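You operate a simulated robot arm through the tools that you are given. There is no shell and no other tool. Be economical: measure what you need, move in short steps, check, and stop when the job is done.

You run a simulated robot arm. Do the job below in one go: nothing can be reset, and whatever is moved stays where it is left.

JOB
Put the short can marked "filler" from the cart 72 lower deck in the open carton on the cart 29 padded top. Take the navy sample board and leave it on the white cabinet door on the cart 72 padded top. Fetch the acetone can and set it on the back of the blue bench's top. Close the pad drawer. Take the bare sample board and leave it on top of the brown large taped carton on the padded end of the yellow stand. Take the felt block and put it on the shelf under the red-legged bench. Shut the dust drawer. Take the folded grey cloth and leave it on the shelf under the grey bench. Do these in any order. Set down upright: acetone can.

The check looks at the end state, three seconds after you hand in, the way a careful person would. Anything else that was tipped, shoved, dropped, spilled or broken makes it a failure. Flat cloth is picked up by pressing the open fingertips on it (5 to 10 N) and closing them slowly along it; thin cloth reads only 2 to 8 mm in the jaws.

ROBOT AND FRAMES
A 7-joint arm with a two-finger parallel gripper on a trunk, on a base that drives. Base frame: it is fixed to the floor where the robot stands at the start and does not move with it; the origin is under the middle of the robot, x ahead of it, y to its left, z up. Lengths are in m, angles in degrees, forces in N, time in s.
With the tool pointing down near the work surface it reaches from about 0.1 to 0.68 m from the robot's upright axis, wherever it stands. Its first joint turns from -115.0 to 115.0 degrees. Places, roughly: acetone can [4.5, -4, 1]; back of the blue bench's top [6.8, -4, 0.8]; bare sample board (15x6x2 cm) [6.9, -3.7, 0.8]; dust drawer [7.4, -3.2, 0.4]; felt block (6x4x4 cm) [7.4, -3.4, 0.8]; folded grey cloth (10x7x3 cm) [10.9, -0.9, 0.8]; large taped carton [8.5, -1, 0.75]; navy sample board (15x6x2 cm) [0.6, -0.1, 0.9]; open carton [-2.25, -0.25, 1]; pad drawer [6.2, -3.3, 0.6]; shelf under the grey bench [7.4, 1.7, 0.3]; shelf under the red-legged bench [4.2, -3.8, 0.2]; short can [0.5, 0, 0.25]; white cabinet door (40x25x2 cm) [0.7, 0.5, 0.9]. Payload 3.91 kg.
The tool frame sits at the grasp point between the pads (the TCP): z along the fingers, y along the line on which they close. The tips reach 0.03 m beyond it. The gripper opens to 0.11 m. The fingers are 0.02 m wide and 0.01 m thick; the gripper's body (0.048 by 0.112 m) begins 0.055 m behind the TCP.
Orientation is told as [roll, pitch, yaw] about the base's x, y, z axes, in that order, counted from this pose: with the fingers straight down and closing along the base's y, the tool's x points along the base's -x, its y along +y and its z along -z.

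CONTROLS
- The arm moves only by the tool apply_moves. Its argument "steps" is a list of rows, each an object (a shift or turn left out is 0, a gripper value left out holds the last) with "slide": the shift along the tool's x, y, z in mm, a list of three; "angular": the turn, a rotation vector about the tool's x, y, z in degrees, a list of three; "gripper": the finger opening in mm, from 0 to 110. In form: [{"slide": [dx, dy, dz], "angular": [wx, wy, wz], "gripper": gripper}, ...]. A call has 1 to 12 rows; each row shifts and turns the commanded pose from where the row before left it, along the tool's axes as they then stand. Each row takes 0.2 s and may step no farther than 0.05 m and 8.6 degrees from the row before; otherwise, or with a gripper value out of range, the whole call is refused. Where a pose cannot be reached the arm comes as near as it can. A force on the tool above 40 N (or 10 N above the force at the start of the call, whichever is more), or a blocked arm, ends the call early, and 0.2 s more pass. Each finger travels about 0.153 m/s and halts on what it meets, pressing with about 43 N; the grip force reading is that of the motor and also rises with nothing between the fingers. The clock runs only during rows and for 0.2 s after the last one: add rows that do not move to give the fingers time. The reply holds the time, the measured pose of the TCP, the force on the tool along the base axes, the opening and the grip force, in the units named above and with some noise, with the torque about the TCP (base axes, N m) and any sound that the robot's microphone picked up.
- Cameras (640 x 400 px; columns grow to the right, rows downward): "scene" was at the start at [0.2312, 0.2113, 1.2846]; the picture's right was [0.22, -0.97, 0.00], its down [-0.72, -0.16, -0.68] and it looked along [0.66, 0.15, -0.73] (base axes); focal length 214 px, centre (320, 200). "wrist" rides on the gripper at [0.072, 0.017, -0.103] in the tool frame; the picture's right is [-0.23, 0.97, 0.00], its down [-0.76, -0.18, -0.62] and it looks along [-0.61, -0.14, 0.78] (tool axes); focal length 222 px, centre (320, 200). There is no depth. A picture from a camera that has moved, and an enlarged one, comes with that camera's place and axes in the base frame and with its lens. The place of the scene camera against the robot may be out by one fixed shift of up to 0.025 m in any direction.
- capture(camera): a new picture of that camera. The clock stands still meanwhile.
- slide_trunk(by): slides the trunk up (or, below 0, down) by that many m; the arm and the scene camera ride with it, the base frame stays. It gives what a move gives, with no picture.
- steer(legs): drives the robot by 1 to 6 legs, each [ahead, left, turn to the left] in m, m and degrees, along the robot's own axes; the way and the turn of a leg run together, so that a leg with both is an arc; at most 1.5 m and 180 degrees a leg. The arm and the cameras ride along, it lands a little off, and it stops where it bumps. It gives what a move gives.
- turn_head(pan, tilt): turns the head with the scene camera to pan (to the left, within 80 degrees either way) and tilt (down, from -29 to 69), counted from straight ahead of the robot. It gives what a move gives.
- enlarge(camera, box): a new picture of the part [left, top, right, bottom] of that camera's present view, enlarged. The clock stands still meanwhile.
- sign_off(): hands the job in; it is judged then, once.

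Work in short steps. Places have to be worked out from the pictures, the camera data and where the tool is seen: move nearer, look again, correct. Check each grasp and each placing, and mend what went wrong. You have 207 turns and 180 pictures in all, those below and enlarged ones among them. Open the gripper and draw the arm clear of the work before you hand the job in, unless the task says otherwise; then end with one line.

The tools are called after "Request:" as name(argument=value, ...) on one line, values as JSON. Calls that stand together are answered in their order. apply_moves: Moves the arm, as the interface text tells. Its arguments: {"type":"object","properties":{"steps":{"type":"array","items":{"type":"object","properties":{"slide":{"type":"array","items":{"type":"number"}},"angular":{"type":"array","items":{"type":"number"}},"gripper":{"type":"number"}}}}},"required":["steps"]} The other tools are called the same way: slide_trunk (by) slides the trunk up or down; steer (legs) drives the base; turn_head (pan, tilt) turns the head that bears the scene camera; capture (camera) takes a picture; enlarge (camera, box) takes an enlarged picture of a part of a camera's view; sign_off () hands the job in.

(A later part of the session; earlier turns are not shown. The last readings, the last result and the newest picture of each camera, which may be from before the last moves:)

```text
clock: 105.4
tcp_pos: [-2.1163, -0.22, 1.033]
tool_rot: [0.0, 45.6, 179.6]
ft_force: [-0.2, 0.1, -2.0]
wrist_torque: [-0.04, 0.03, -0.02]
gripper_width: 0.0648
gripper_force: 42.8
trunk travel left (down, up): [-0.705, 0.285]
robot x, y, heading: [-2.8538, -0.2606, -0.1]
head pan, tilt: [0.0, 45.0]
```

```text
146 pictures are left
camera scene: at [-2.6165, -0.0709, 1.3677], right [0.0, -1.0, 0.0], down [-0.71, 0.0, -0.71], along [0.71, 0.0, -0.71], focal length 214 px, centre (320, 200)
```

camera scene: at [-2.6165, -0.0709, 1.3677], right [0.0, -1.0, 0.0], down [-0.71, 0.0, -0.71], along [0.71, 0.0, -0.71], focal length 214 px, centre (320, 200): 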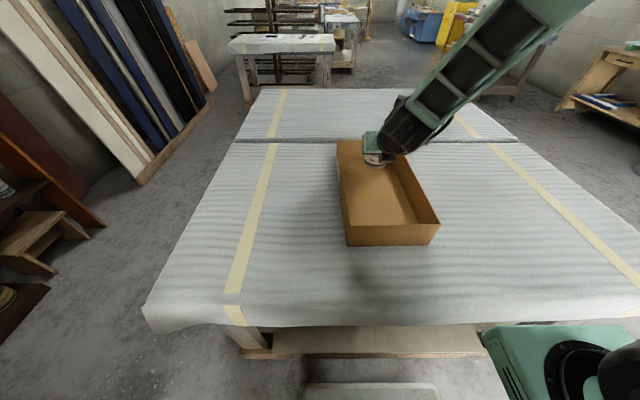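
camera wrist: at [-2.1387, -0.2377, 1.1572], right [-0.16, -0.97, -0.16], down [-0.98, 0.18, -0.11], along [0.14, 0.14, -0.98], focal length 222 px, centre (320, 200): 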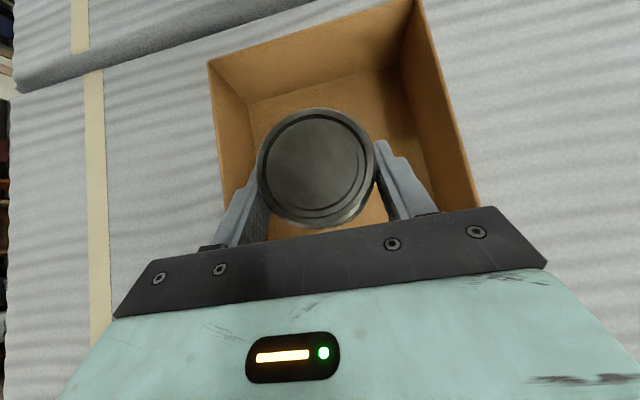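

The can is over the carton's interior. I lower 85 mm, then touch down gently.

Request:
apply_moves(steps=[{"slide": [-20, 0, 20]}, {"slide": [-20, 0, 20]}, {"slide": [-14, 0, 14]}, {"slide": [-6, 0, 6]}, {}])

Request:
capture(camera="wrist")

Request:
capture(camera="scene")

```text
clock: 106.6
tcp_pos: [-2.1134, -0.22, 0.9478]
tool_rot: [0.0, 45.7, 179.6]
ft_force: [-0.1, -0.6, -2.1]
wrist_torque: [0.0, 0.02, 0.01]
gripper_width: 0.0646
gripper_force: 43.0
trunk travel left (down, up): [-0.705, 0.285]
robot x, y, heading: [-2.8526, -0.2648, -0.1]
head pan, tilt: [0.0, 45.0]
```

```text
145 pictures are left
camera wrist: at [-2.1374, -0.2372, 1.0712], right [-0.16, -0.97, -0.16], down [-0.98, 0.18, -0.11], along [0.14, 0.14, -0.98], focal length 222 px, centre (320, 200)
```

wrist: 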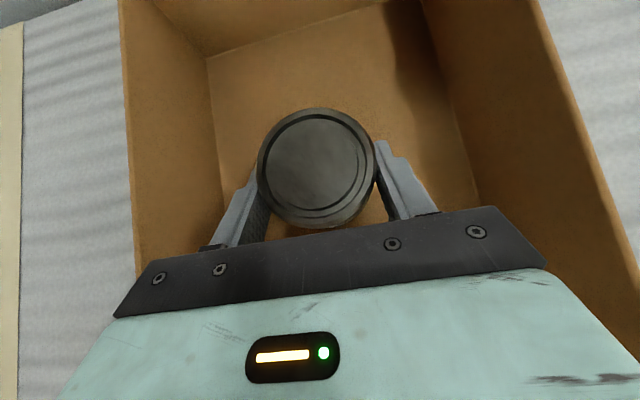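

```text
144 pictures are left
camera scene: at [-2.6165, -0.0709, 1.3676], right [0.0, -1.0, 0.0], down [-0.71, 0.0, -0.71], along [0.71, 0.0, -0.71], focal length 214 px, centre (320, 200)
```

scene: 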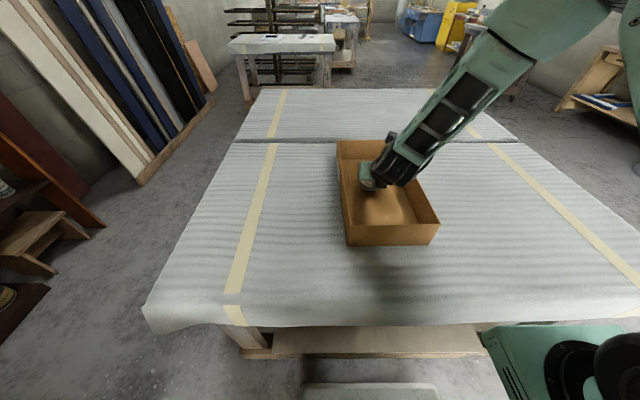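

Request:
apply_moves(steps=[{"slide": [-4, 0, 4]}, {"slide": [-3, 0, 3]}, {"slide": [-2, 0, 2]}, {"slide": [-2, 0, 2]}, {"slide": [-2, 0, 2]}, {}])

```text
clock: 107.6
tcp_pos: [-2.1126, -0.2197, 0.9408]
tool_rot: [-0.1, 46.6, 179.5]
ft_force: [-2.1, -0.2, 16.2]
wrist_torque: [-0.12, 0.41, -0.04]
gripper_width: 0.0646
gripper_force: 43.7
trunk travel left (down, up): [-0.705, 0.285]
robot x, y, heading: [-2.8539, -0.2646, -0.1]
head pan, tilt: [0.0, 45.0]
stopped in row 4: the force on the tool passed its limit at 41 N (the readings are from after the stop); the commanded pose is now the measured one
```

Contact with the carton floor. I open and withdraw upward.

Request:
apply_moves(steps=[{"slide": [1, 0, -1], "gripper": 90}, {"gripper": 90}, {}, {"slide": [10, 0, -15]}, {"slide": [20, 0, -25]}, {"slide": [25, 0, -30]}, {"slide": [30, 0, -30]}, {"slide": [30, 0, -30]}, {}])

Request:
capture(camera="wrist")

```text
clock: 109.6
tcp_pos: [-2.1263, -0.2198, 1.1138]
tool_rot: [-0.1, 46.1, 179.6]
ft_force: [0.7, 0.3, 0.2]
wrist_torque: [0.02, 0.0, 0.01]
gripper_width: 0.0902
gripper_force: 0.0
trunk travel left (down, up): [-0.705, 0.285]
robot x, y, heading: [-2.8481, -0.2627, -0.1]
head pan, tilt: [0.0, 45.0]
```

```text
143 pictures are left
camera wrist: at [-2.1517, -0.2372, 1.2376], right [-0.16, -0.97, -0.16], down [-0.98, 0.18, -0.12], along [0.15, 0.14, -0.98], focal length 222 px, centre (320, 200)
```

wrist: 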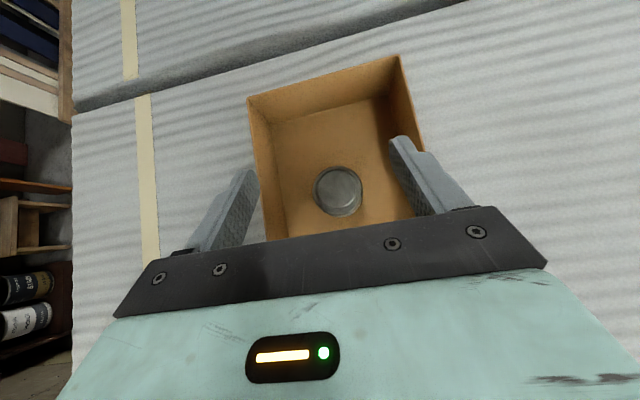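

The can stands upright in the carton. I bring the tool back to vertical, tuck the arm in, and head out the way I came.

Request:
apply_moves(steps=[{"slide": [0, 0, -30], "angular": [0, -8, 0]}, {"angular": [0, -8, 0]}, {"angular": [0, -8, 0]}, {"angular": [0, -8, 0]}, {"angular": [0, -8, 0]}, {"angular": [0, -6, 0]}, {"slide": [-48, 0, 0]}, {"slide": [-48, 0, 0]}, {"slide": [-48, 0, 0]}, {"slide": [-48, 0, 0]}, {"slide": [-48, 0, 0]}, {"slide": [-48, 0, 0]}])

Request:
steer(legs=[[0, -1.42, 0]])

Request:
turn_head(pan=0, tilt=20)

Request:
capture(camera="scene")

```text
clock: 112.2
tcp_pos: [-2.4352, -0.2175, 1.1316]
tool_rot: [0.0, 0.2, 179.8]
ft_force: [0.1, 0.0, 0.6]
wrist_torque: [-0.05, 0.0, 0.0]
gripper_width: 0.09
gripper_force: 0.0
trunk travel left (down, up): [-0.705, 0.285]
robot x, y, heading: [-2.8515, -0.2649, 0.2]
head pan, tilt: [0.0, 45.0]
```

```text
clock: 119.2
tcp_pos: [-2.4296, -1.6231, 1.1311]
tool_rot: [-0.1, 0.3, -179.7]
ft_force: [-0.6, -0.4, 0.4]
wrist_torque: [-0.01, 0.0, -0.03]
gripper_width: 0.0898
gripper_force: 0.1
trunk travel left (down, up): [-0.705, 0.285]
robot x, y, heading: [-2.8448, -1.6741, 0.5]
head pan, tilt: [0.0, 45.0]
```

```text
clock: 120.1
tcp_pos: [-2.4296, -1.6244, 1.1315]
tool_rot: [0.1, 0.2, -179.7]
ft_force: [0.1, -0.1, -0.4]
wrist_torque: [-0.01, 0.0, -0.02]
gripper_width: 0.09
gripper_force: 0.1
trunk travel left (down, up): [-0.705, 0.285]
robot x, y, heading: [-2.8457, -1.6749, 0.5]
head pan, tilt: [0.0, 20.0]
```

```text
142 pictures are left
camera scene: at [-2.6013, -1.4788, 1.4063], right [0.01, -1.0, 0.0], down [-0.34, 0.0, -0.94], along [0.94, 0.01, -0.34], focal length 214 px, centre (320, 200)
```

scene: 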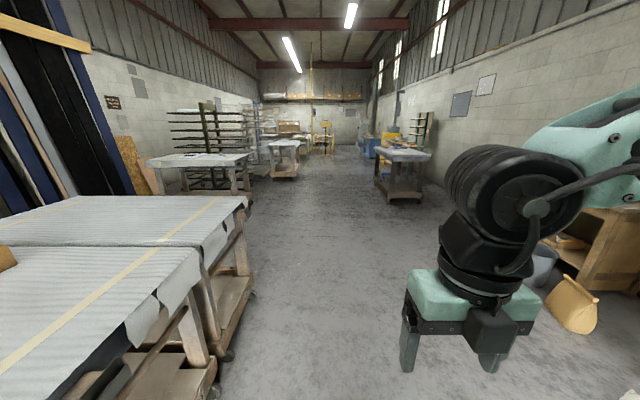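

The aisle ahead along y≈-1.7 is clear to about x=3.5. I drive 6 m forward.

Request:
steer(legs=[[1.5, 0, -0.5], [1.5, 0, 0], [1.5, 0, 0], [1.3, 0, 0]])

Request:
turn_head(pan=-25, tilt=25)

Request:
capture(camera="scene")

```text
clock: 147.7
tcp_pos: [3.3696, -1.5127, 1.1329]
tool_rot: [0.1, 0.3, -179.7]
ft_force: [0.1, -0.7, -0.2]
wrist_torque: [0.0, -0.01, -0.02]
gripper_width: 0.09
gripper_force: 0.0
trunk travel left (down, up): [-0.705, 0.285]
robot x, y, heading: [2.9516, -1.5637, 0.5]
head pan, tilt: [0.0, 20.0]
```

```text
clock: 148.6
tcp_pos: [3.3688, -1.5138, 1.1322]
tool_rot: [0.0, 0.3, -179.7]
ft_force: [-1.0, -0.6, -0.4]
wrist_torque: [0.02, -0.02, 0.03]
gripper_width: 0.0899
gripper_force: 0.1
trunk travel left (down, up): [-0.705, 0.285]
robot x, y, heading: [2.9529, -1.5607, 0.4]
head pan, tilt: [-25.0, 25.0]
```

```text
141 pictures are left
camera scene: at [3.1885, -1.407, 1.3983], right [-0.41, -0.91, 0.0], down [-0.38, 0.17, -0.91], along [0.83, -0.37, -0.42], focal length 214 px, centre (320, 200)
```

scene: 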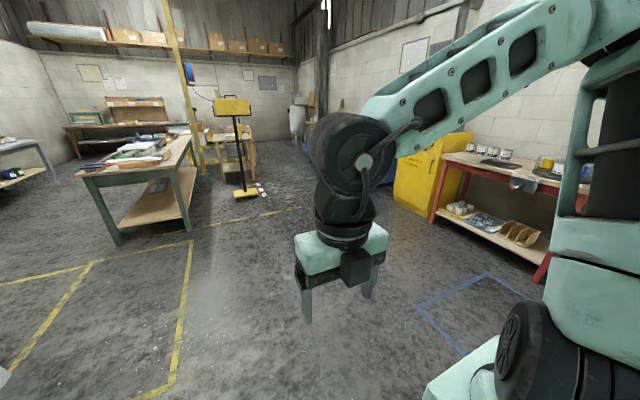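

The red-legged bench front is near y≈-3.75, x 3.7–4.8. I drive in front of it and face it.

Request:
steer(legs=[[1.3, 0, 0], [0, 0, -90], [1.2, 0, 0]])

Request:
turn_head(pan=0, tilt=25)

Request:
capture(camera="scene")

```text
clock: 164.6
tcp_pos: [4.3365, -3.1775, 1.1308]
tool_rot: [-0.1, 0.3, 91.4]
ft_force: [0.6, 0.3, 0.0]
wrist_torque: [-0.01, 0.02, 0.03]
gripper_width: 0.0903
gripper_force: 0.1
trunk travel left (down, up): [-0.705, 0.285]
robot x, y, heading: [4.28, -2.7606, -88.5]
head pan, tilt: [-25.0, 25.0]
```

```text
clock: 165.5
tcp_pos: [4.3366, -3.1771, 1.1317]
tool_rot: [0.1, 0.3, 91.5]
ft_force: [-0.7, -0.3, 0.1]
wrist_torque: [0.0, -0.02, 0.0]
gripper_width: 0.0901
gripper_force: 0.0
trunk travel left (down, up): [-0.705, 0.285]
robot x, y, heading: [4.2782, -2.7609, -88.6]
head pan, tilt: [0.0, 25.0]
```

```text
140 pictures are left
camera scene: at [4.5009, -3.0013, 1.3983], right [-1.0, -0.03, 0.0], down [-0.01, 0.42, -0.91], along [0.02, -0.91, -0.42], focal length 214 px, centre (320, 200)
```

scene: 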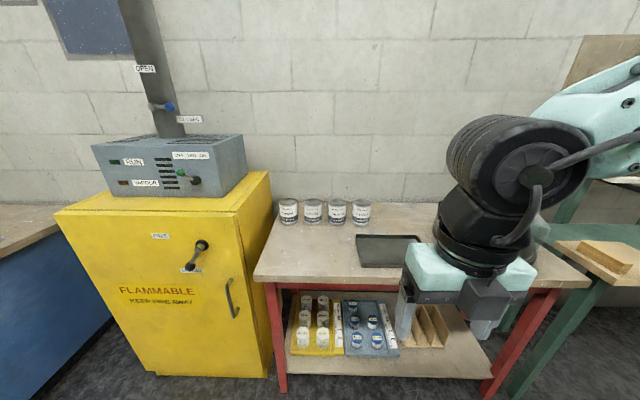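

Cans stand at the back of the red-legged bench and bottles on its shelf. I enlarge both groups to find "acetone".

Request:
enlarge(camera="scene", box=[270, 190, 390, 265])

Request:
enlarge(camera="scene", box=[270, 280, 460, 400])

Request:
enlarge(camera="scene", box=[80, 40, 260, 250])

```text
5.33 times, centred on (330, 228) of scene
camera zoom: at [4.5009, -3.0013, 1.3983], right [-1.0, -0.03, 0.0], down [-0.01, 0.42, -0.91], along [0.02, -0.91, -0.42], focal length 1144 px, centre (267, 53)
```

zoom: 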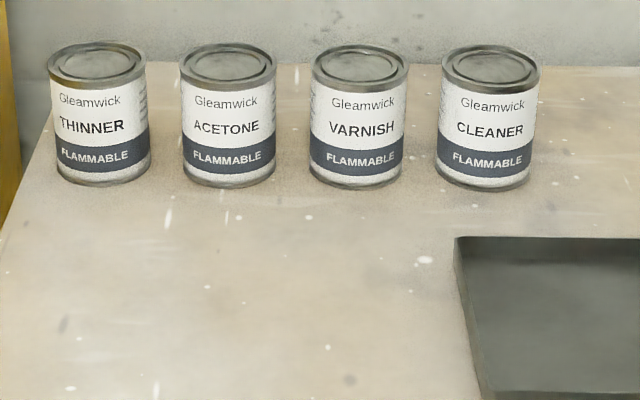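

```text
3.33 times, centred on (365, 340) of scene
camera zoom: at [4.5009, -3.0013, 1.3983], right [-1.0, -0.03, 0.0], down [-0.01, 0.42, -0.91], along [0.02, -0.91, -0.42], focal length 715 px, centre (170, -267)
```

zoom: 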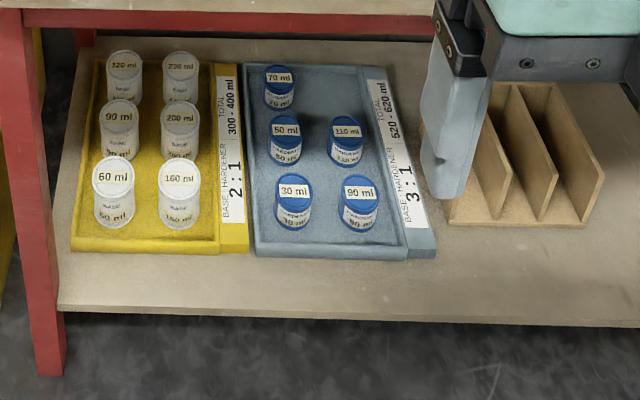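

```text
1.90 times, centred on (170, 145) of scene
camera zoom: at [4.5009, -3.0013, 1.3983], right [-1.0, -0.03, 0.0], down [-0.01, 0.42, -0.91], along [0.02, -0.91, -0.42], focal length 408 px, centre (606, 305)
```

zoom: 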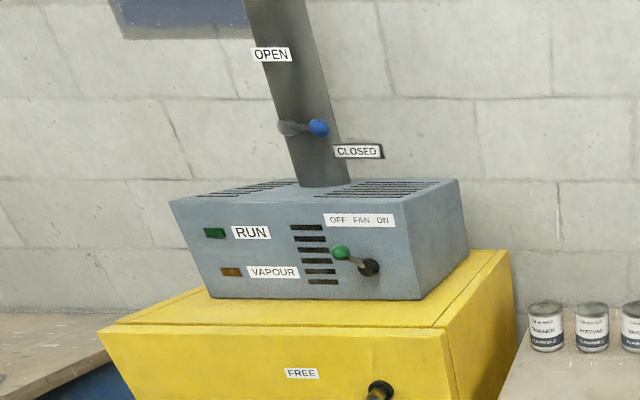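

ACETONE is the second can from the left, about 8 cm wide and 10 cm tall at around [4.55,-3.9]. I drive nearer, staying off the bench edge (y≈-3.5), and look with the wrist camera.

Request:
steer(legs=[[0.3, 0.2, -1.5]])

Request:
apply_moves(steps=[{"angular": [0, 8, 0]}, {"angular": [0, 8, 0]}, {"angular": [0, 8, 0]}, {"angular": [0, 8, 0], "gripper": 110}, {"angular": [0, 8, 0]}, {}])

Request:
capture(camera="wrist")

Request:
capture(camera="scene")

```text
clock: 167.8
tcp_pos: [4.5299, -3.4743, 1.1328]
tool_rot: [0.0, 0.3, 89.7]
ft_force: [0.5, 0.6, 0.2]
wrist_torque: [0.0, 0.01, 0.02]
gripper_width: 0.0902
gripper_force: 0.1
trunk travel left (down, up): [-0.705, 0.285]
robot x, y, heading: [4.4829, -3.0581, -90.1]
head pan, tilt: [0.0, 25.0]
```

```text
clock: 169.2
tcp_pos: [4.5565, -3.4886, 1.1607]
tool_rot: [0.1, 40.3, 89.7]
ft_force: [0.4, 0.5, 0.0]
wrist_torque: [-0.03, -0.03, 0.03]
gripper_width: 0.1098
gripper_force: 0.1
out of reach, approached as far as the arm can: row 3, 4, 5
trunk travel left (down, up): [-0.705, 0.285]
robot x, y, heading: [4.4834, -3.0567, -89.8]
head pan, tilt: [0.0, 25.0]
```

```text
136 pictures are left
camera wrist: at [4.5409, -3.4767, 1.2859], right [-0.97, 0.18, -0.15], down [0.18, 0.98, -0.02], along [0.14, -0.04, -0.99], focal length 222 px, centre (320, 200)
```

wrist: 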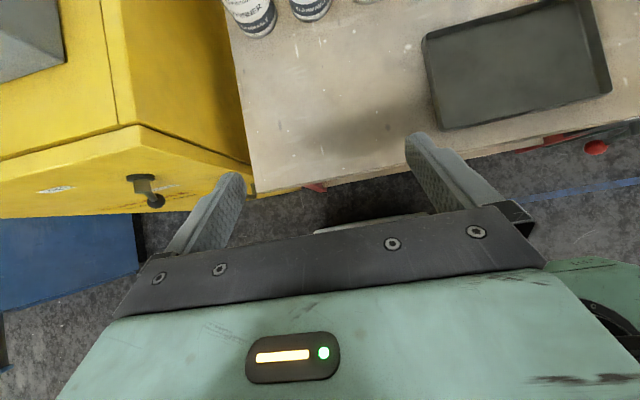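

```text
135 pictures are left
camera scene: at [4.6989, -3.3031, 1.3983], right [-1.0, 0.0, 0.0], down [0.0, 0.42, -0.91], along [0.0, -0.91, -0.42], focal length 214 px, centre (320, 200)
```

scene: 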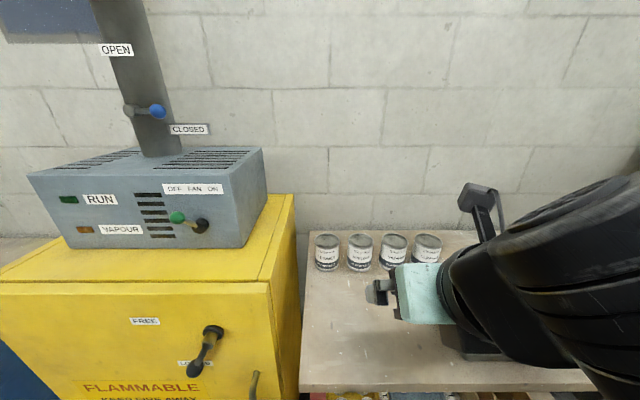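

The bench edge is at y≈-3.52 and its top at z≈0.88; the acetone can is at about [4.555,-3.87]. I drive 8 cm closer and bring the tilted gripper to a pre-grasp in front of it.

Request:
steer(legs=[[0.08, 0, 0]])

Request:
apply_moves(steps=[{"slide": [-6, 0, 40], "gripper": 100}, {"slide": [-6, 0, 40]}, {"slide": [-6, 0, 40]}, {"slide": [-6, 0, 40]}, {"slide": [-6, 0, 40]}, {}])

Request:
capture(camera="wrist")

Request:
capture(camera="scene")

```text
clock: 170.3
tcp_pos: [4.5574, -3.5681, 1.1594]
tool_rot: [0.0, 40.2, 89.7]
ft_force: [-0.7, 0.0, -0.2]
wrist_torque: [0.03, 0.0, -0.01]
gripper_width: 0.1098
gripper_force: 0.2
trunk travel left (down, up): [-0.705, 0.285]
robot x, y, heading: [4.4818, -3.1356, -90.1]
head pan, tilt: [0.0, 25.0]
```

```text
clock: 171.7
tcp_pos: [4.5682, -3.6804, 1.0226]
tool_rot: [0.2, 40.1, 89.6]
ft_force: [-0.3, 0.5, 0.3]
wrist_torque: [0.0, -0.01, -0.03]
gripper_width: 0.1001
gripper_force: 0.1
out of reach, approached as far as the arm can: row 1, 2, 3, 5
trunk travel left (down, up): [-0.705, 0.285]
robot x, y, heading: [4.4844, -3.1367, -90.2]
head pan, tilt: [0.0, 25.0]
```

```text
134 pictures are left
camera wrist: at [4.5517, -3.6684, 1.1487], right [-0.97, 0.18, -0.15], down [0.18, 0.98, -0.01], along [0.14, -0.04, -0.99], focal length 222 px, centre (320, 200)
```

wrist: 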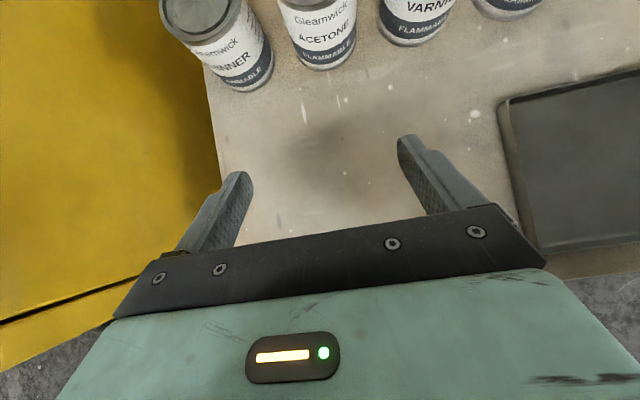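

```text
133 pictures are left
camera scene: at [4.6988, -3.383, 1.3982], right [-1.0, 0.0, 0.0], down [0.0, 0.42, -0.91], along [0.0, -0.91, -0.42], focal length 214 px, centre (320, 200)
```

scene: 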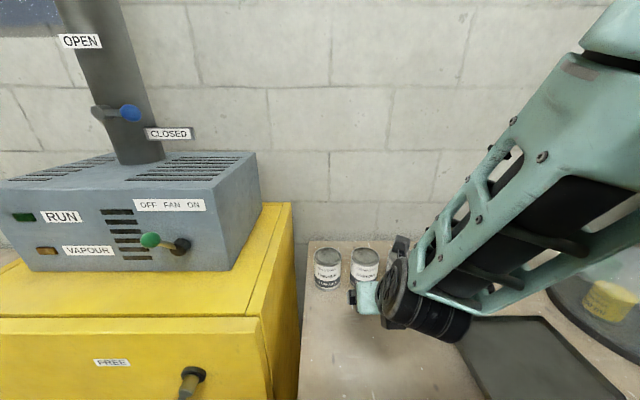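

The acetone can's centre is about [4.554,-3.876]. I line up 13 mm to the right and move to just in front of it at grasp height.

Request:
apply_moves(steps=[{"slide": [5.7, 4.3, 34.5]}, {"slide": [5.7, 4.3, 34.5]}, {"slide": [5.7, 4.3, 34.5]}, {}])

Request:
capture(camera="wrist")

```text
clock: 172.7
tcp_pos: [4.5365, -3.716, 1.0256]
tool_rot: [0.1, 40.1, 89.6]
ft_force: [-0.2, -0.2, 0.1]
wrist_torque: [-0.01, 0.01, 0.02]
gripper_width: 0.1
gripper_force: 0.1
out of reach, approached as far as the arm can: row 1, 2, 3
trunk travel left (down, up): [-0.705, 0.285]
robot x, y, heading: [4.4818, -3.135, -90.0]
head pan, tilt: [0.0, 25.0]
```

```text
132 pictures are left
camera wrist: at [4.519, -3.7055, 1.1514], right [-0.97, 0.18, -0.15], down [0.18, 0.98, -0.01], along [0.14, -0.04, -0.99], focal length 222 px, centre (320, 200)
```

wrist: 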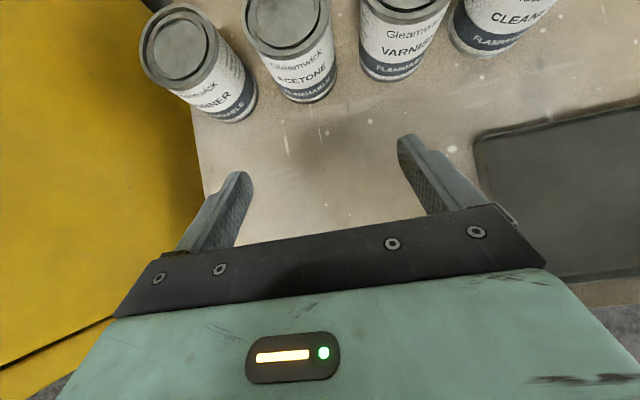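

The arm ran out of reach downward at this tilt, so I lower the trunk 7 cm instead and recentre sideways.

Request:
slide_trunk(by=-0.07)

Request:
apply_moves(steps=[{"slide": [10, -9, 9]}, {"slide": [10, -9, 9]}, {}])

Request:
capture(camera="wrist")

```text
clock: 173.8
tcp_pos: [4.5357, -3.7169, 0.956]
tool_rot: [0.1, 40.1, 89.7]
ft_force: [0.2, 0.6, -0.3]
wrist_torque: [-0.02, 0.0, 0.0]
gripper_width: 0.1
gripper_force: 0.0
trunk travel left (down, up): [-0.635, 0.355]
robot x, y, heading: [4.48, -3.1374, -90.3]
head pan, tilt: [0.0, 25.0]
```

```text
clock: 174.6
tcp_pos: [4.5515, -3.7354, 0.9694]
tool_rot: [0.1, 40.2, 89.8]
ft_force: [0.2, 0.2, -0.7]
wrist_torque: [-0.05, 0.0, -0.04]
gripper_width: 0.1
gripper_force: 0.1
out of reach, approached as far as the arm can: row 1, 2
trunk travel left (down, up): [-0.635, 0.355]
robot x, y, heading: [4.4844, -3.1371, -90.1]
head pan, tilt: [0.0, 25.0]
```

```text
131 pictures are left
camera wrist: at [4.535, -3.7241, 1.0946], right [-0.97, 0.18, -0.15], down [0.18, 0.98, -0.01], along [0.14, -0.04, -0.99], focal length 222 px, centre (320, 200)
```

wrist: 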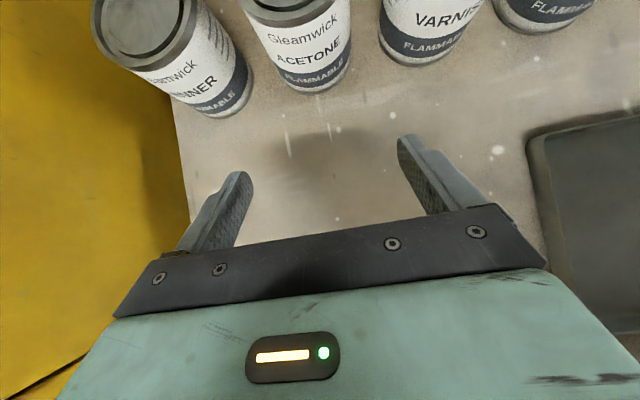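

The can centre is about [4.555,-3.873], and the row of cans is parallel to the bench edge. I advance half-way and check tracking.

Request:
apply_moves(steps=[{"slide": [14, -1, 17]}, {"slide": [14, -1, 17]}, {"slide": [14, -1, 17]}, {}])

Request:
capture(camera="wrist")

```text
clock: 175.6
tcp_pos: [4.5535, -3.758, 0.9839]
tool_rot: [0.1, 40.2, 89.5]
ft_force: [-0.4, 0.4, 0.0]
wrist_torque: [-0.01, 0.01, 0.01]
gripper_width: 0.1
gripper_force: 0.1
out of reach, approached as far as the arm can: row 1, 2, 3
trunk travel left (down, up): [-0.635, 0.355]
robot x, y, heading: [4.482, -3.1385, -90.1]
head pan, tilt: [0.0, 25.0]
```

```text
130 pictures are left
camera wrist: at [4.5372, -3.7465, 1.1095], right [-0.97, 0.18, -0.15], down [0.18, 0.98, -0.01], along [0.14, -0.04, -0.99], focal length 222 px, centre (320, 200)
```

wrist: 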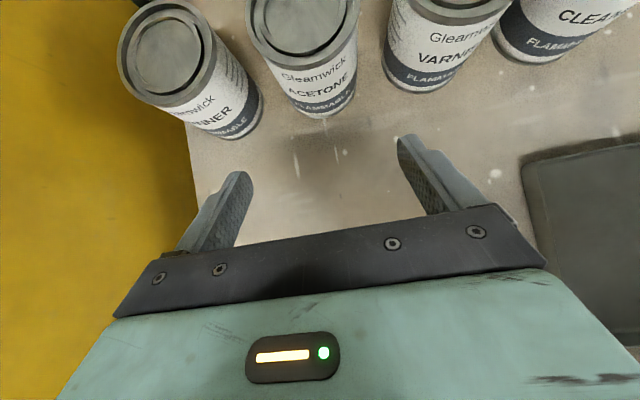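

The arm got into a poor posture because I tilted it while tucked in. I raise, untilt, extend first, and then tilt again at full reach.

Request:
slide_trunk(by=0.17)

Request:
apply_moves(steps=[{"angular": [0, -8, 0]}, {"angular": [0, -8, 0]}, {"angular": [0, -8, 0]}, {"angular": [0, -8, 0]}, {"angular": [0, -8, 0]}, {}])

Request:
apply_moves(steps=[{"slide": [20, 0, 0]}, {"slide": [20, 0, 0]}, {}])

```text
clock: 177.5
tcp_pos: [4.5534, -3.7582, 1.1546]
tool_rot: [0.1, 40.1, 89.6]
ft_force: [-0.4, 0.0, -0.3]
wrist_torque: [0.01, -0.03, 0.0]
gripper_width: 0.0998
gripper_force: 0.1
trunk travel left (down, up): [-0.805, 0.185]
robot x, y, heading: [4.4813, -3.1393, -90.3]
head pan, tilt: [0.0, 25.0]
```

```text
clock: 178.9
tcp_pos: [4.5754, -3.7159, 1.1631]
tool_rot: [2.0, 21.4, 89.1]
ft_force: [0.7, 0.4, -0.1]
wrist_torque: [0.0, 0.0, -0.07]
gripper_width: 0.0998
gripper_force: 0.1
out of reach, approached as far as the arm can: row 1, 2, 3, 4, 5
trunk travel left (down, up): [-0.805, 0.185]
robot x, y, heading: [4.4827, -3.1375, -90.2]
head pan, tilt: [0.0, 25.0]
```

```text
clock: 179.7
tcp_pos: [4.5826, -3.7268, 1.1809]
tool_rot: [2.3, 22.1, 89.1]
ft_force: [0.5, -0.4, 0.1]
wrist_torque: [-0.01, 0.01, -0.03]
gripper_width: 0.1
gripper_force: 0.0
out of reach, approached as far as the arm can: row 1, 2
trunk travel left (down, up): [-0.805, 0.185]
robot x, y, heading: [4.4814, -3.139, -90.3]
head pan, tilt: [0.0, 25.0]
```

Still stuck against a joint limit. I retract toward the earlier known-good posture and untilt there.

Request:
apply_moves(steps=[{"slide": [-30, 0, -10]}, {"slide": [-40, 0, 0], "angular": [0, -3, 0]}, {"slide": [-40, 0, 0], "angular": [0, -4, 0]}, {"slide": [-40, 0, 0], "angular": [0, -4, 0]}, {"slide": [-40, 0, 0], "angular": [0, -4, 0]}, {"angular": [0, -4, 0]}, {}])

Request:
capture(camera="scene")

```text
clock: 181.3
tcp_pos: [4.5772, -3.5382, 1.1507]
tool_rot: [1.0, 5.1, 88.1]
ft_force: [1.6, 2.5, -0.7]
wrist_torque: [-0.13, 0.08, -0.02]
gripper_width: 0.1
gripper_force: 0.0
out of reach, approached as far as the arm can: row 4, 5, 6
trunk travel left (down, up): [-0.805, 0.185]
robot x, y, heading: [4.4847, -3.1388, -90.0]
head pan, tilt: [0.0, 25.0]
```

```text
129 pictures are left
camera scene: at [4.7, -3.3821, 1.4983], right [-1.0, 0.0, 0.0], down [0.0, 0.42, -0.91], along [0.0, -0.91, -0.42], focal length 214 px, centre (320, 200)
```

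scene: 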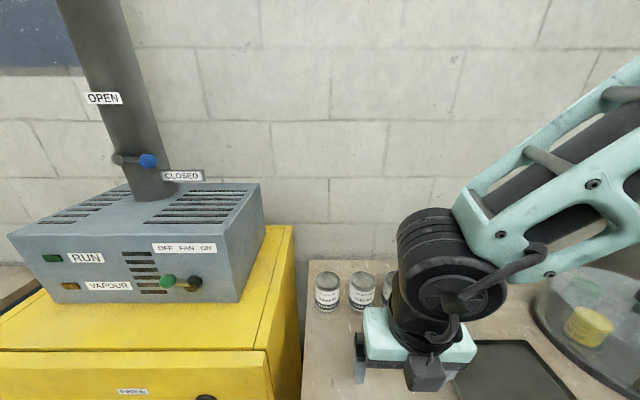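

I unwind the tool yaw by 90° to get away from the limit.

Request:
apply_moves(steps=[{"angular": [0, -4, -4]}, {"angular": [0, 0, -8.2]}, {"angular": [0, 0, -8.2]}, {"angular": [0, 0, -8.2]}, {"angular": [0, 0, -8.2]}, {"angular": [0, 0, -8.2]}, {"angular": [0, 0, -8.2]}, {"angular": [0, 0, -8.2]}, {"angular": [0, 0, -8.2]}, {"angular": [0, 0, -8.2]}, {"angular": [0, 0, -8.2]}, {}])

```text
clock: 183.9
tcp_pos: [4.5768, -3.5386, 1.1503]
tool_rot: [1.3, -0.9, 174.2]
ft_force: [-0.2, 1.2, 0.1]
wrist_torque: [0.01, 0.0, -0.04]
gripper_width: 0.1001
gripper_force: 0.0
trunk travel left (down, up): [-0.805, 0.185]
robot x, y, heading: [4.483, -3.1338, -90.1]
head pan, tilt: [0.0, 25.0]
```

Motion is free again. With the fingers now closing front-to-back, I extend straight out above the acetone can to test a vertical grasp.

Request:
apply_moves(steps=[{"angular": [0, 0, -6]}, {"slide": [0, 50, 0], "gripper": 105}, {"slide": [0, 50, 0]}, {"slide": [0, 50, 0]}, {"slide": [0, 50, 0]}, {"slide": [0, 45, 0]}, {}])

Request:
steer(legs=[[0.045, 0, 0]])

Request:
capture(camera="wrist")

Request:
capture(camera="scene")

```text
clock: 185.5
tcp_pos: [4.5751, -3.7841, 1.1549]
tool_rot: [1.0, -1.0, -179.8]
ft_force: [-0.2, 0.2, -0.7]
wrist_torque: [-0.03, 0.03, 0.03]
gripper_width: 0.105
gripper_force: 0.1
trunk travel left (down, up): [-0.805, 0.185]
robot x, y, heading: [4.4786, -3.1341, -90.3]
head pan, tilt: [0.0, 25.0]
```

```text
clock: 186.4
tcp_pos: [4.575, -3.8291, 1.155]
tool_rot: [1.1, -1.0, -179.8]
ft_force: [-0.1, 0.1, 0.0]
wrist_torque: [0.01, 0.03, 0.0]
gripper_width: 0.105
gripper_force: 0.0
trunk travel left (down, up): [-0.805, 0.185]
robot x, y, heading: [4.4824, -3.1812, -90.1]
head pan, tilt: [0.0, 25.0]
```

```text
128 pictures are left
camera wrist: at [4.6497, -3.8443, 1.2564], right [-0.22, -0.97, 0.02], down [-0.75, 0.19, 0.63], along [-0.62, 0.13, -0.77], focal length 222 px, centre (320, 200)
```

wrist: 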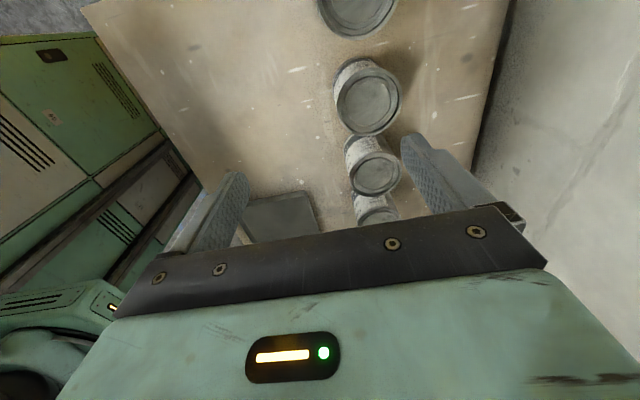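

```text
127 pictures are left
camera scene: at [4.6987, -3.4285, 1.4983], right [-1.0, 0.0, 0.0], down [0.0, 0.42, -0.91], along [0.0, -0.91, -0.42], focal length 214 px, centre (320, 200)
```

scene: 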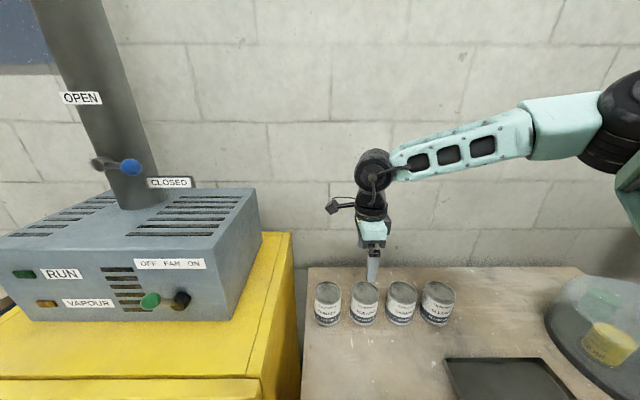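

The acetone can is at about [4.557,-3.886] with its lid near z 0.96. I move above it with the arm.

Request:
apply_moves(steps=[{"slide": [-9, 28, 0], "angular": [1, 1, 0]}, {"slide": [-9, 28, 0]}, {}])

Request:
capture(camera="wrist")

```text
clock: 187.2
tcp_pos: [4.5577, -3.8865, 1.1547]
tool_rot: [0.0, -0.1, -179.9]
ft_force: [0.1, -0.1, 0.4]
wrist_torque: [-0.01, 0.0, 0.01]
gripper_width: 0.105
gripper_force: 0.0
trunk travel left (down, up): [-0.805, 0.185]
robot x, y, heading: [4.4818, -3.1782, -90.0]
head pan, tilt: [0.0, 25.0]
```

```text
126 pictures are left
camera wrist: at [4.6298, -3.9036, 1.257], right [-0.22, -0.97, 0.0], down [-0.76, 0.18, 0.62], along [-0.61, 0.14, -0.78], focal length 222 px, centre (320, 200)
```

wrist: 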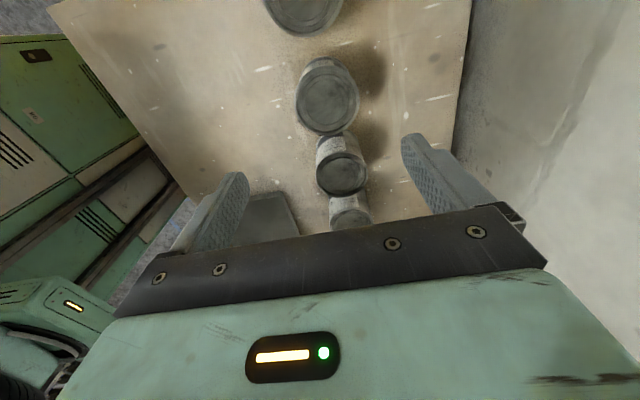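

Posture is good and reach is fine. I nudge 6 mm toward the wall and lower with the trunk part way, then check clearances.

Request:
apply_moves(steps=[{"slide": [-3, 6, 0]}, {}])

Request:
slide_trunk(by=-0.12)

Request:
capture(camera="wrist")

Request:
capture(camera="scene")

```text
clock: 187.8
tcp_pos: [4.5545, -3.8937, 1.1543]
tool_rot: [0.0, 0.1, -179.9]
ft_force: [0.5, -0.1, -0.1]
wrist_torque: [-0.01, -0.01, 0.0]
gripper_width: 0.1049
gripper_force: 0.0
trunk travel left (down, up): [-0.805, 0.185]
robot x, y, heading: [4.4857, -3.1855, -90.2]
head pan, tilt: [0.0, 25.0]
```

```text
clock: 189.3
tcp_pos: [4.5548, -3.8926, 1.0341]
tool_rot: [0.1, 0.0, -179.8]
ft_force: [-0.5, -0.5, -0.4]
wrist_torque: [-0.01, 0.01, -0.02]
gripper_width: 0.1051
gripper_force: 0.1
trunk travel left (down, up): [-0.685, 0.305]
robot x, y, heading: [4.4797, -3.1837, -90.1]
head pan, tilt: [0.0, 25.0]
```

```text
125 pictures are left
camera wrist: at [4.6267, -3.9097, 1.1379], right [-0.22, -0.97, 0.0], down [-0.76, 0.18, 0.62], along [-0.61, 0.14, -0.78], focal length 222 px, centre (320, 200)
```

wrist: 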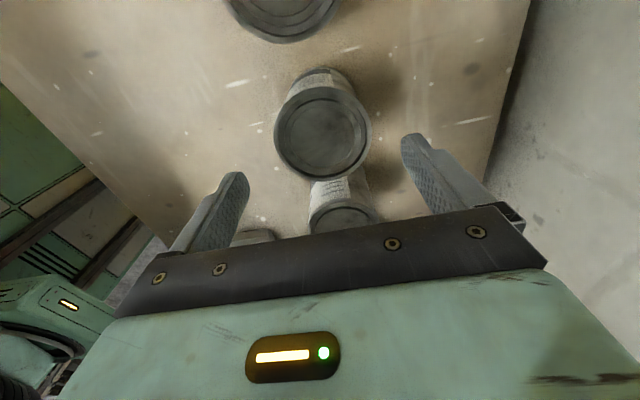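

```text
124 pictures are left
camera scene: at [4.6987, -3.4287, 1.3783], right [-1.0, 0.0, 0.0], down [0.0, 0.42, -0.91], along [0.0, -0.91, -0.42], focal length 214 px, centre (320, 200)
```

scene: 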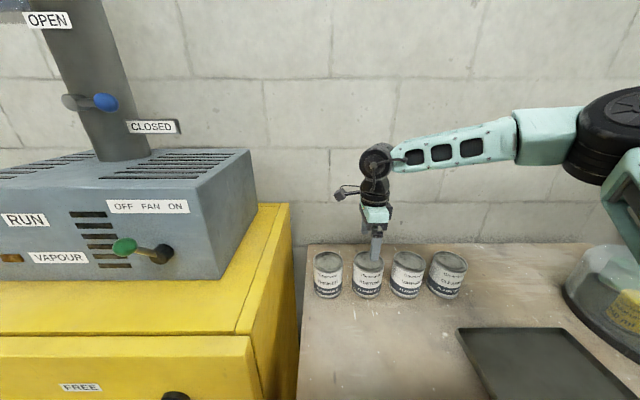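

Alignment holds and the dome on the right is well below the elbow. I lower another 9.5 cm around the can.

Request:
apply_moves(steps=[{"slide": [0, 2, 0]}, {}])

Request:
slide_trunk(by=-0.1)

Request:
capture(camera="wrist")

Request:
capture(camera="scene")

```text
clock: 189.9
tcp_pos: [4.5541, -3.8949, 1.034]
tool_rot: [0.0, 0.0, -179.8]
ft_force: [-0.4, -0.5, 0.3]
wrist_torque: [0.02, -0.01, 0.03]
gripper_width: 0.105
gripper_force: 0.0
trunk travel left (down, up): [-0.685, 0.305]
robot x, y, heading: [4.4806, -3.1827, -90.0]
head pan, tilt: [0.0, 25.0]
```

```text
clock: 191.2
tcp_pos: [4.553, -3.8944, 0.934]
tool_rot: [0.1, 0.1, -179.7]
ft_force: [-1.0, 0.4, 0.3]
wrist_torque: [-0.01, -0.03, 0.0]
gripper_width: 0.1051
gripper_force: 0.1
trunk travel left (down, up): [-0.585, 0.405]
robot x, y, heading: [4.485, -3.1804, -89.9]
head pan, tilt: [0.0, 25.0]
```

```text
123 pictures are left
camera wrist: at [4.6263, -3.9116, 1.0376], right [-0.22, -0.97, 0.0], down [-0.76, 0.18, 0.62], along [-0.61, 0.14, -0.78], focal length 222 px, centre (320, 200)
```

wrist: 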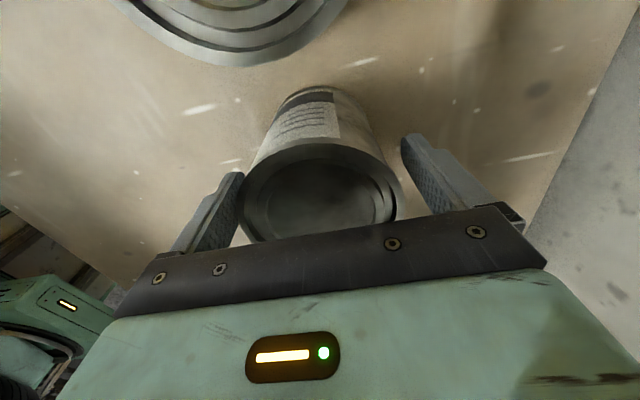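

```text
122 pictures are left
camera scene: at [4.6987, -3.4287, 1.2783], right [-1.0, 0.0, 0.0], down [0.0, 0.42, -0.91], along [0.0, -0.91, -0.42], focal length 214 px, centre (320, 200)
```

scene: 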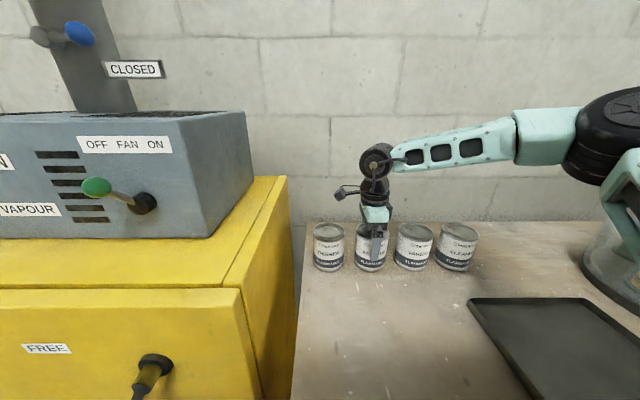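

Comparing heights, the lid is actually nearer z 0.926 and the can centre about [4.544,-3.893]. I shift 9 mm and lower 25 mm more.

Request:
apply_moves(steps=[{"slide": [-9, 0, 5]}, {"slide": [0, 0, 10]}, {"slide": [0, 0, 10]}, {}])

Request:
capture(camera="wrist")

Request:
enlarge(camera="scene", box=[290, 130, 490, 290])

```text
clock: 192.2
tcp_pos: [4.5436, -3.894, 0.9098]
tool_rot: [0.1, -0.1, -179.8]
ft_force: [0.5, 0.6, 0.4]
wrist_torque: [-0.02, -0.01, 0.01]
gripper_width: 0.1052
gripper_force: 0.1
trunk travel left (down, up): [-0.585, 0.405]
robot x, y, heading: [4.4836, -3.1814, -89.8]
head pan, tilt: [0.0, 25.0]
```

```text
121 pictures are left
camera wrist: at [4.6161, -3.911, 1.0126], right [-0.22, -0.97, 0.0], down [-0.76, 0.18, 0.62], along [-0.61, 0.14, -0.78], focal length 222 px, centre (320, 200)
```

wrist: 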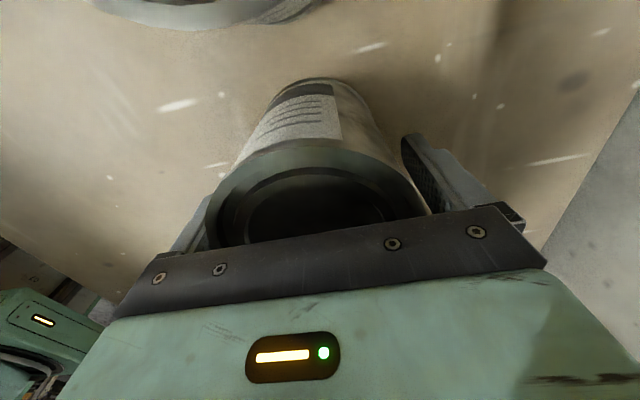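

```text
2.50 times, centred on (390, 210) of scene
camera zoom: at [4.6987, -3.4286, 1.2783], right [-1.0, 0.0, 0.0], down [0.0, 0.42, -0.91], along [0.0, -0.91, -0.42], focal length 536 px, centre (145, 175)
```

zoom: 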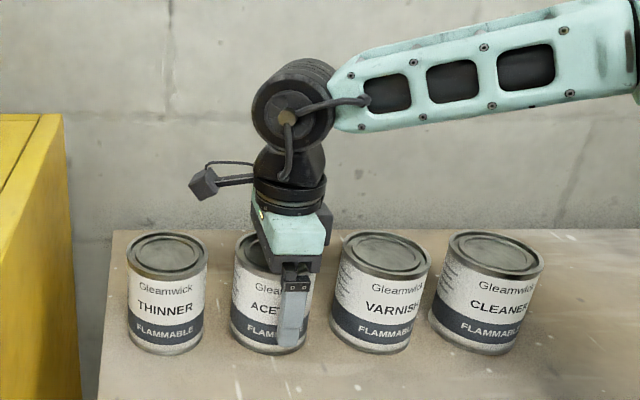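

The zoom shows the front finger about 1 cm to the right of the can's centreline, so I shift back 10 mm toward +x and re-check.

Request:
apply_moves(steps=[{"slide": [10, 0, 0]}, {}])

Request:
enlarge(camera="scene", box=[290, 130, 490, 290])

```text
clock: 192.8
tcp_pos: [4.5545, -3.8936, 0.9103]
tool_rot: [0.1, 0.0, -179.8]
ft_force: [0.0, 0.7, 0.6]
wrist_torque: [-0.02, 0.03, 0.02]
gripper_width: 0.105
gripper_force: 0.0
trunk travel left (down, up): [-0.585, 0.405]
robot x, y, heading: [4.4835, -3.1844, -90.1]
head pan, tilt: [0.0, 25.0]
```

```text
2.50 times, centred on (390, 210) of scene
camera zoom: at [4.6986, -3.4287, 1.2783], right [-1.0, 0.0, 0.0], down [0.0, 0.42, -0.91], along [0.0, -0.91, -0.42], focal length 536 px, centre (145, 175)
```

zoom: 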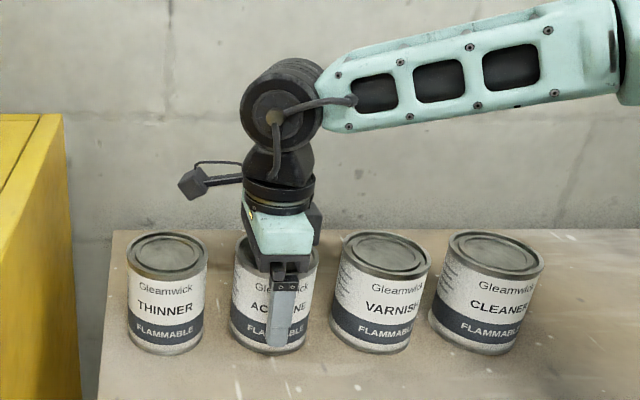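

Aligned with the parallax now. I close on the can and lift 12 cm with the trunk.

Request:
apply_moves(steps=[{"gripper": 90}, {"gripper": 70}, {"gripper": 60}, {"gripper": 60}, {}])

Request:
slide_trunk(by=0.2)

Request:
capture(camera="scene")

Request:
capture(camera="wrist")

```text
clock: 194.0
tcp_pos: [4.5548, -3.8942, 0.9115]
tool_rot: [-0.1, 0.0, -179.8]
ft_force: [-0.1, 1.9, 0.2]
wrist_torque: [0.28, 0.01, -0.02]
gripper_width: 0.0854
gripper_force: 42.9
trunk travel left (down, up): [-0.585, 0.405]
robot x, y, heading: [4.4839, -3.1835, -90.2]
head pan, tilt: [0.0, 25.0]
```

```text
clock: 196.2
tcp_pos: [4.5542, -3.8943, 1.1092]
tool_rot: [0.1, 0.0, -179.7]
ft_force: [-0.7, 0.1, -5.0]
wrist_torque: [-0.03, -0.01, 0.0]
gripper_width: 0.0856
gripper_force: 42.5
trunk travel left (down, up): [-0.785, 0.205]
robot x, y, heading: [4.4804, -3.1863, -90.1]
head pan, tilt: [0.0, 25.0]
```

```text
118 pictures are left
camera scene: at [4.6987, -3.4289, 1.4782], right [-1.0, 0.0, 0.0], down [0.0, 0.42, -0.91], along [0.0, -0.91, -0.42], focal length 214 px, centre (320, 200)
```

scene: 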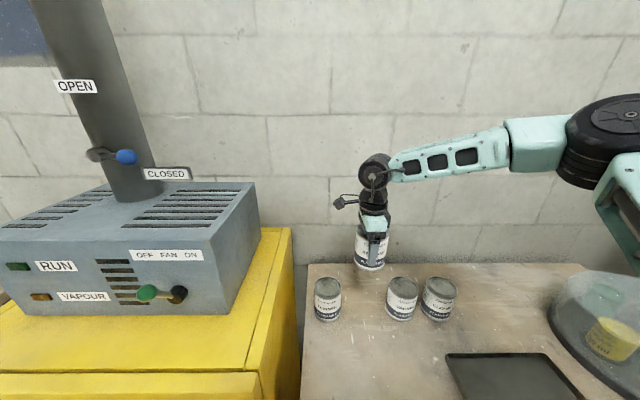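

```text
117 pictures are left
camera wrist: at [4.627, -3.9111, 1.2129], right [-0.22, -0.97, 0.0], down [-0.76, 0.18, 0.62], along [-0.61, 0.14, -0.78], focal length 222 px, centre (320, 200)
```

wrist: 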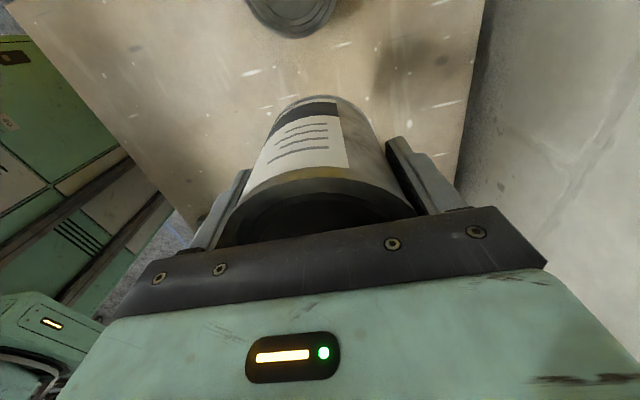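

The acetone can is held (85 mm, about 0.5 kg) and the neighbours are undisturbed. I back away and drive left to the blue bench.

Request:
steer(legs=[[-0.7, 0, 0], [0, 1.2, 0], [0, 1.1, 0]])

Request:
turn_head(pan=0, tilt=30)

Request:
capture(camera="scene")

```text
clock: 210.9
tcp_pos: [6.8604, -3.1634, 1.1099]
tool_rot: [0.1, 0.0, -179.0]
ft_force: [0.1, -0.4, -4.6]
wrist_torque: [-0.01, -0.03, 0.02]
gripper_width: 0.0859
gripper_force: 42.7
trunk travel left (down, up): [-0.785, 0.205]
robot x, y, heading: [6.7768, -2.4543, -89.3]
head pan, tilt: [0.0, 25.0]
```

```text
clock: 211.6
tcp_pos: [6.8613, -3.1625, 1.1081]
tool_rot: [0.0, 0.0, -179.1]
ft_force: [0.4, -1.1, -5.0]
wrist_torque: [-0.02, 0.03, 0.0]
gripper_width: 0.0857
gripper_force: 43.2
trunk travel left (down, up): [-0.785, 0.205]
robot x, y, heading: [6.7804, -2.4538, -89.3]
head pan, tilt: [0.0, 30.0]
```

```text
116 pictures are left
camera scene: at [6.9993, -2.6944, 1.4703], right [-1.0, -0.01, 0.0], down [-0.01, 0.5, -0.87], along [0.01, -0.87, -0.5], focal length 214 px, centre (320, 200)
```

scene: 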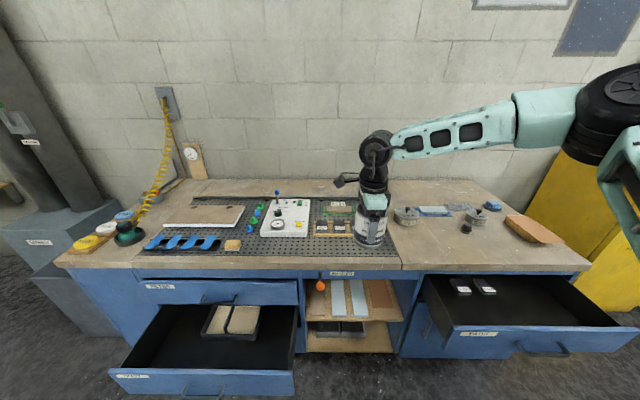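

The blue bench is ahead with two open drawers. I enlarge the labels and the back strip of the top.

Request:
enlarge(camera="scene", box=[60, 160, 340, 270])

Request:
enlarge(camera="scene", box=[320, 160, 640, 370])

Request:
enlarge(camera="scene", box=[90, 260, 410, 400])

```text
2.29 times, centred on (200, 215) of scene
camera zoom: at [6.9993, -2.6944, 1.4703], right [-1.0, -0.01, 0.0], down [-0.01, 0.5, -0.87], along [0.01, -0.87, -0.5], focal length 490 px, centre (594, 166)
```

zoom: 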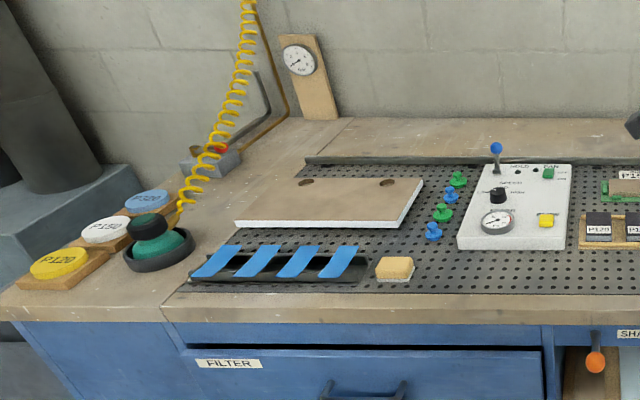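

```text
1.90 times, centred on (480, 265) of scene
camera zoom: at [6.9993, -2.6944, 1.4703], right [-1.0, -0.01, 0.0], down [-0.01, 0.5, -0.87], along [0.01, -0.87, -0.5], focal length 408 px, centre (15, 76)
```

zoom: 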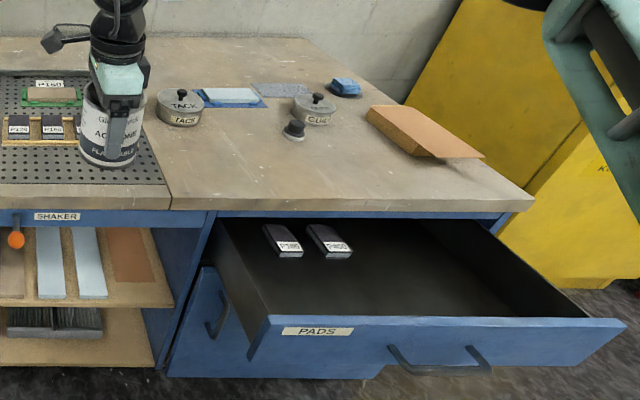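

```text
2.00 times, centred on (250, 330) of scene
camera zoom: at [6.9993, -2.6944, 1.4703], right [-1.0, -0.01, 0.0], down [-0.01, 0.5, -0.87], along [0.01, -0.87, -0.5], focal length 429 px, centre (460, -60)
```

zoom: 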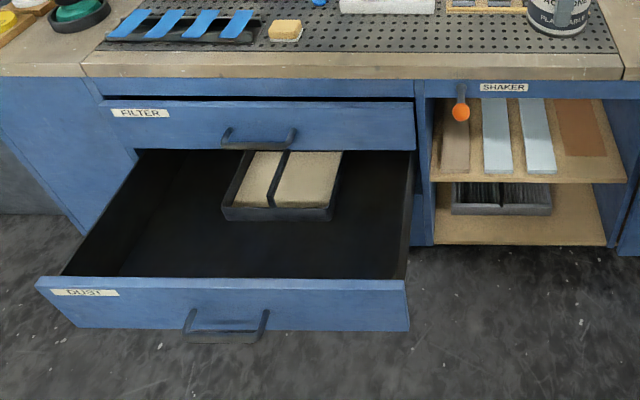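

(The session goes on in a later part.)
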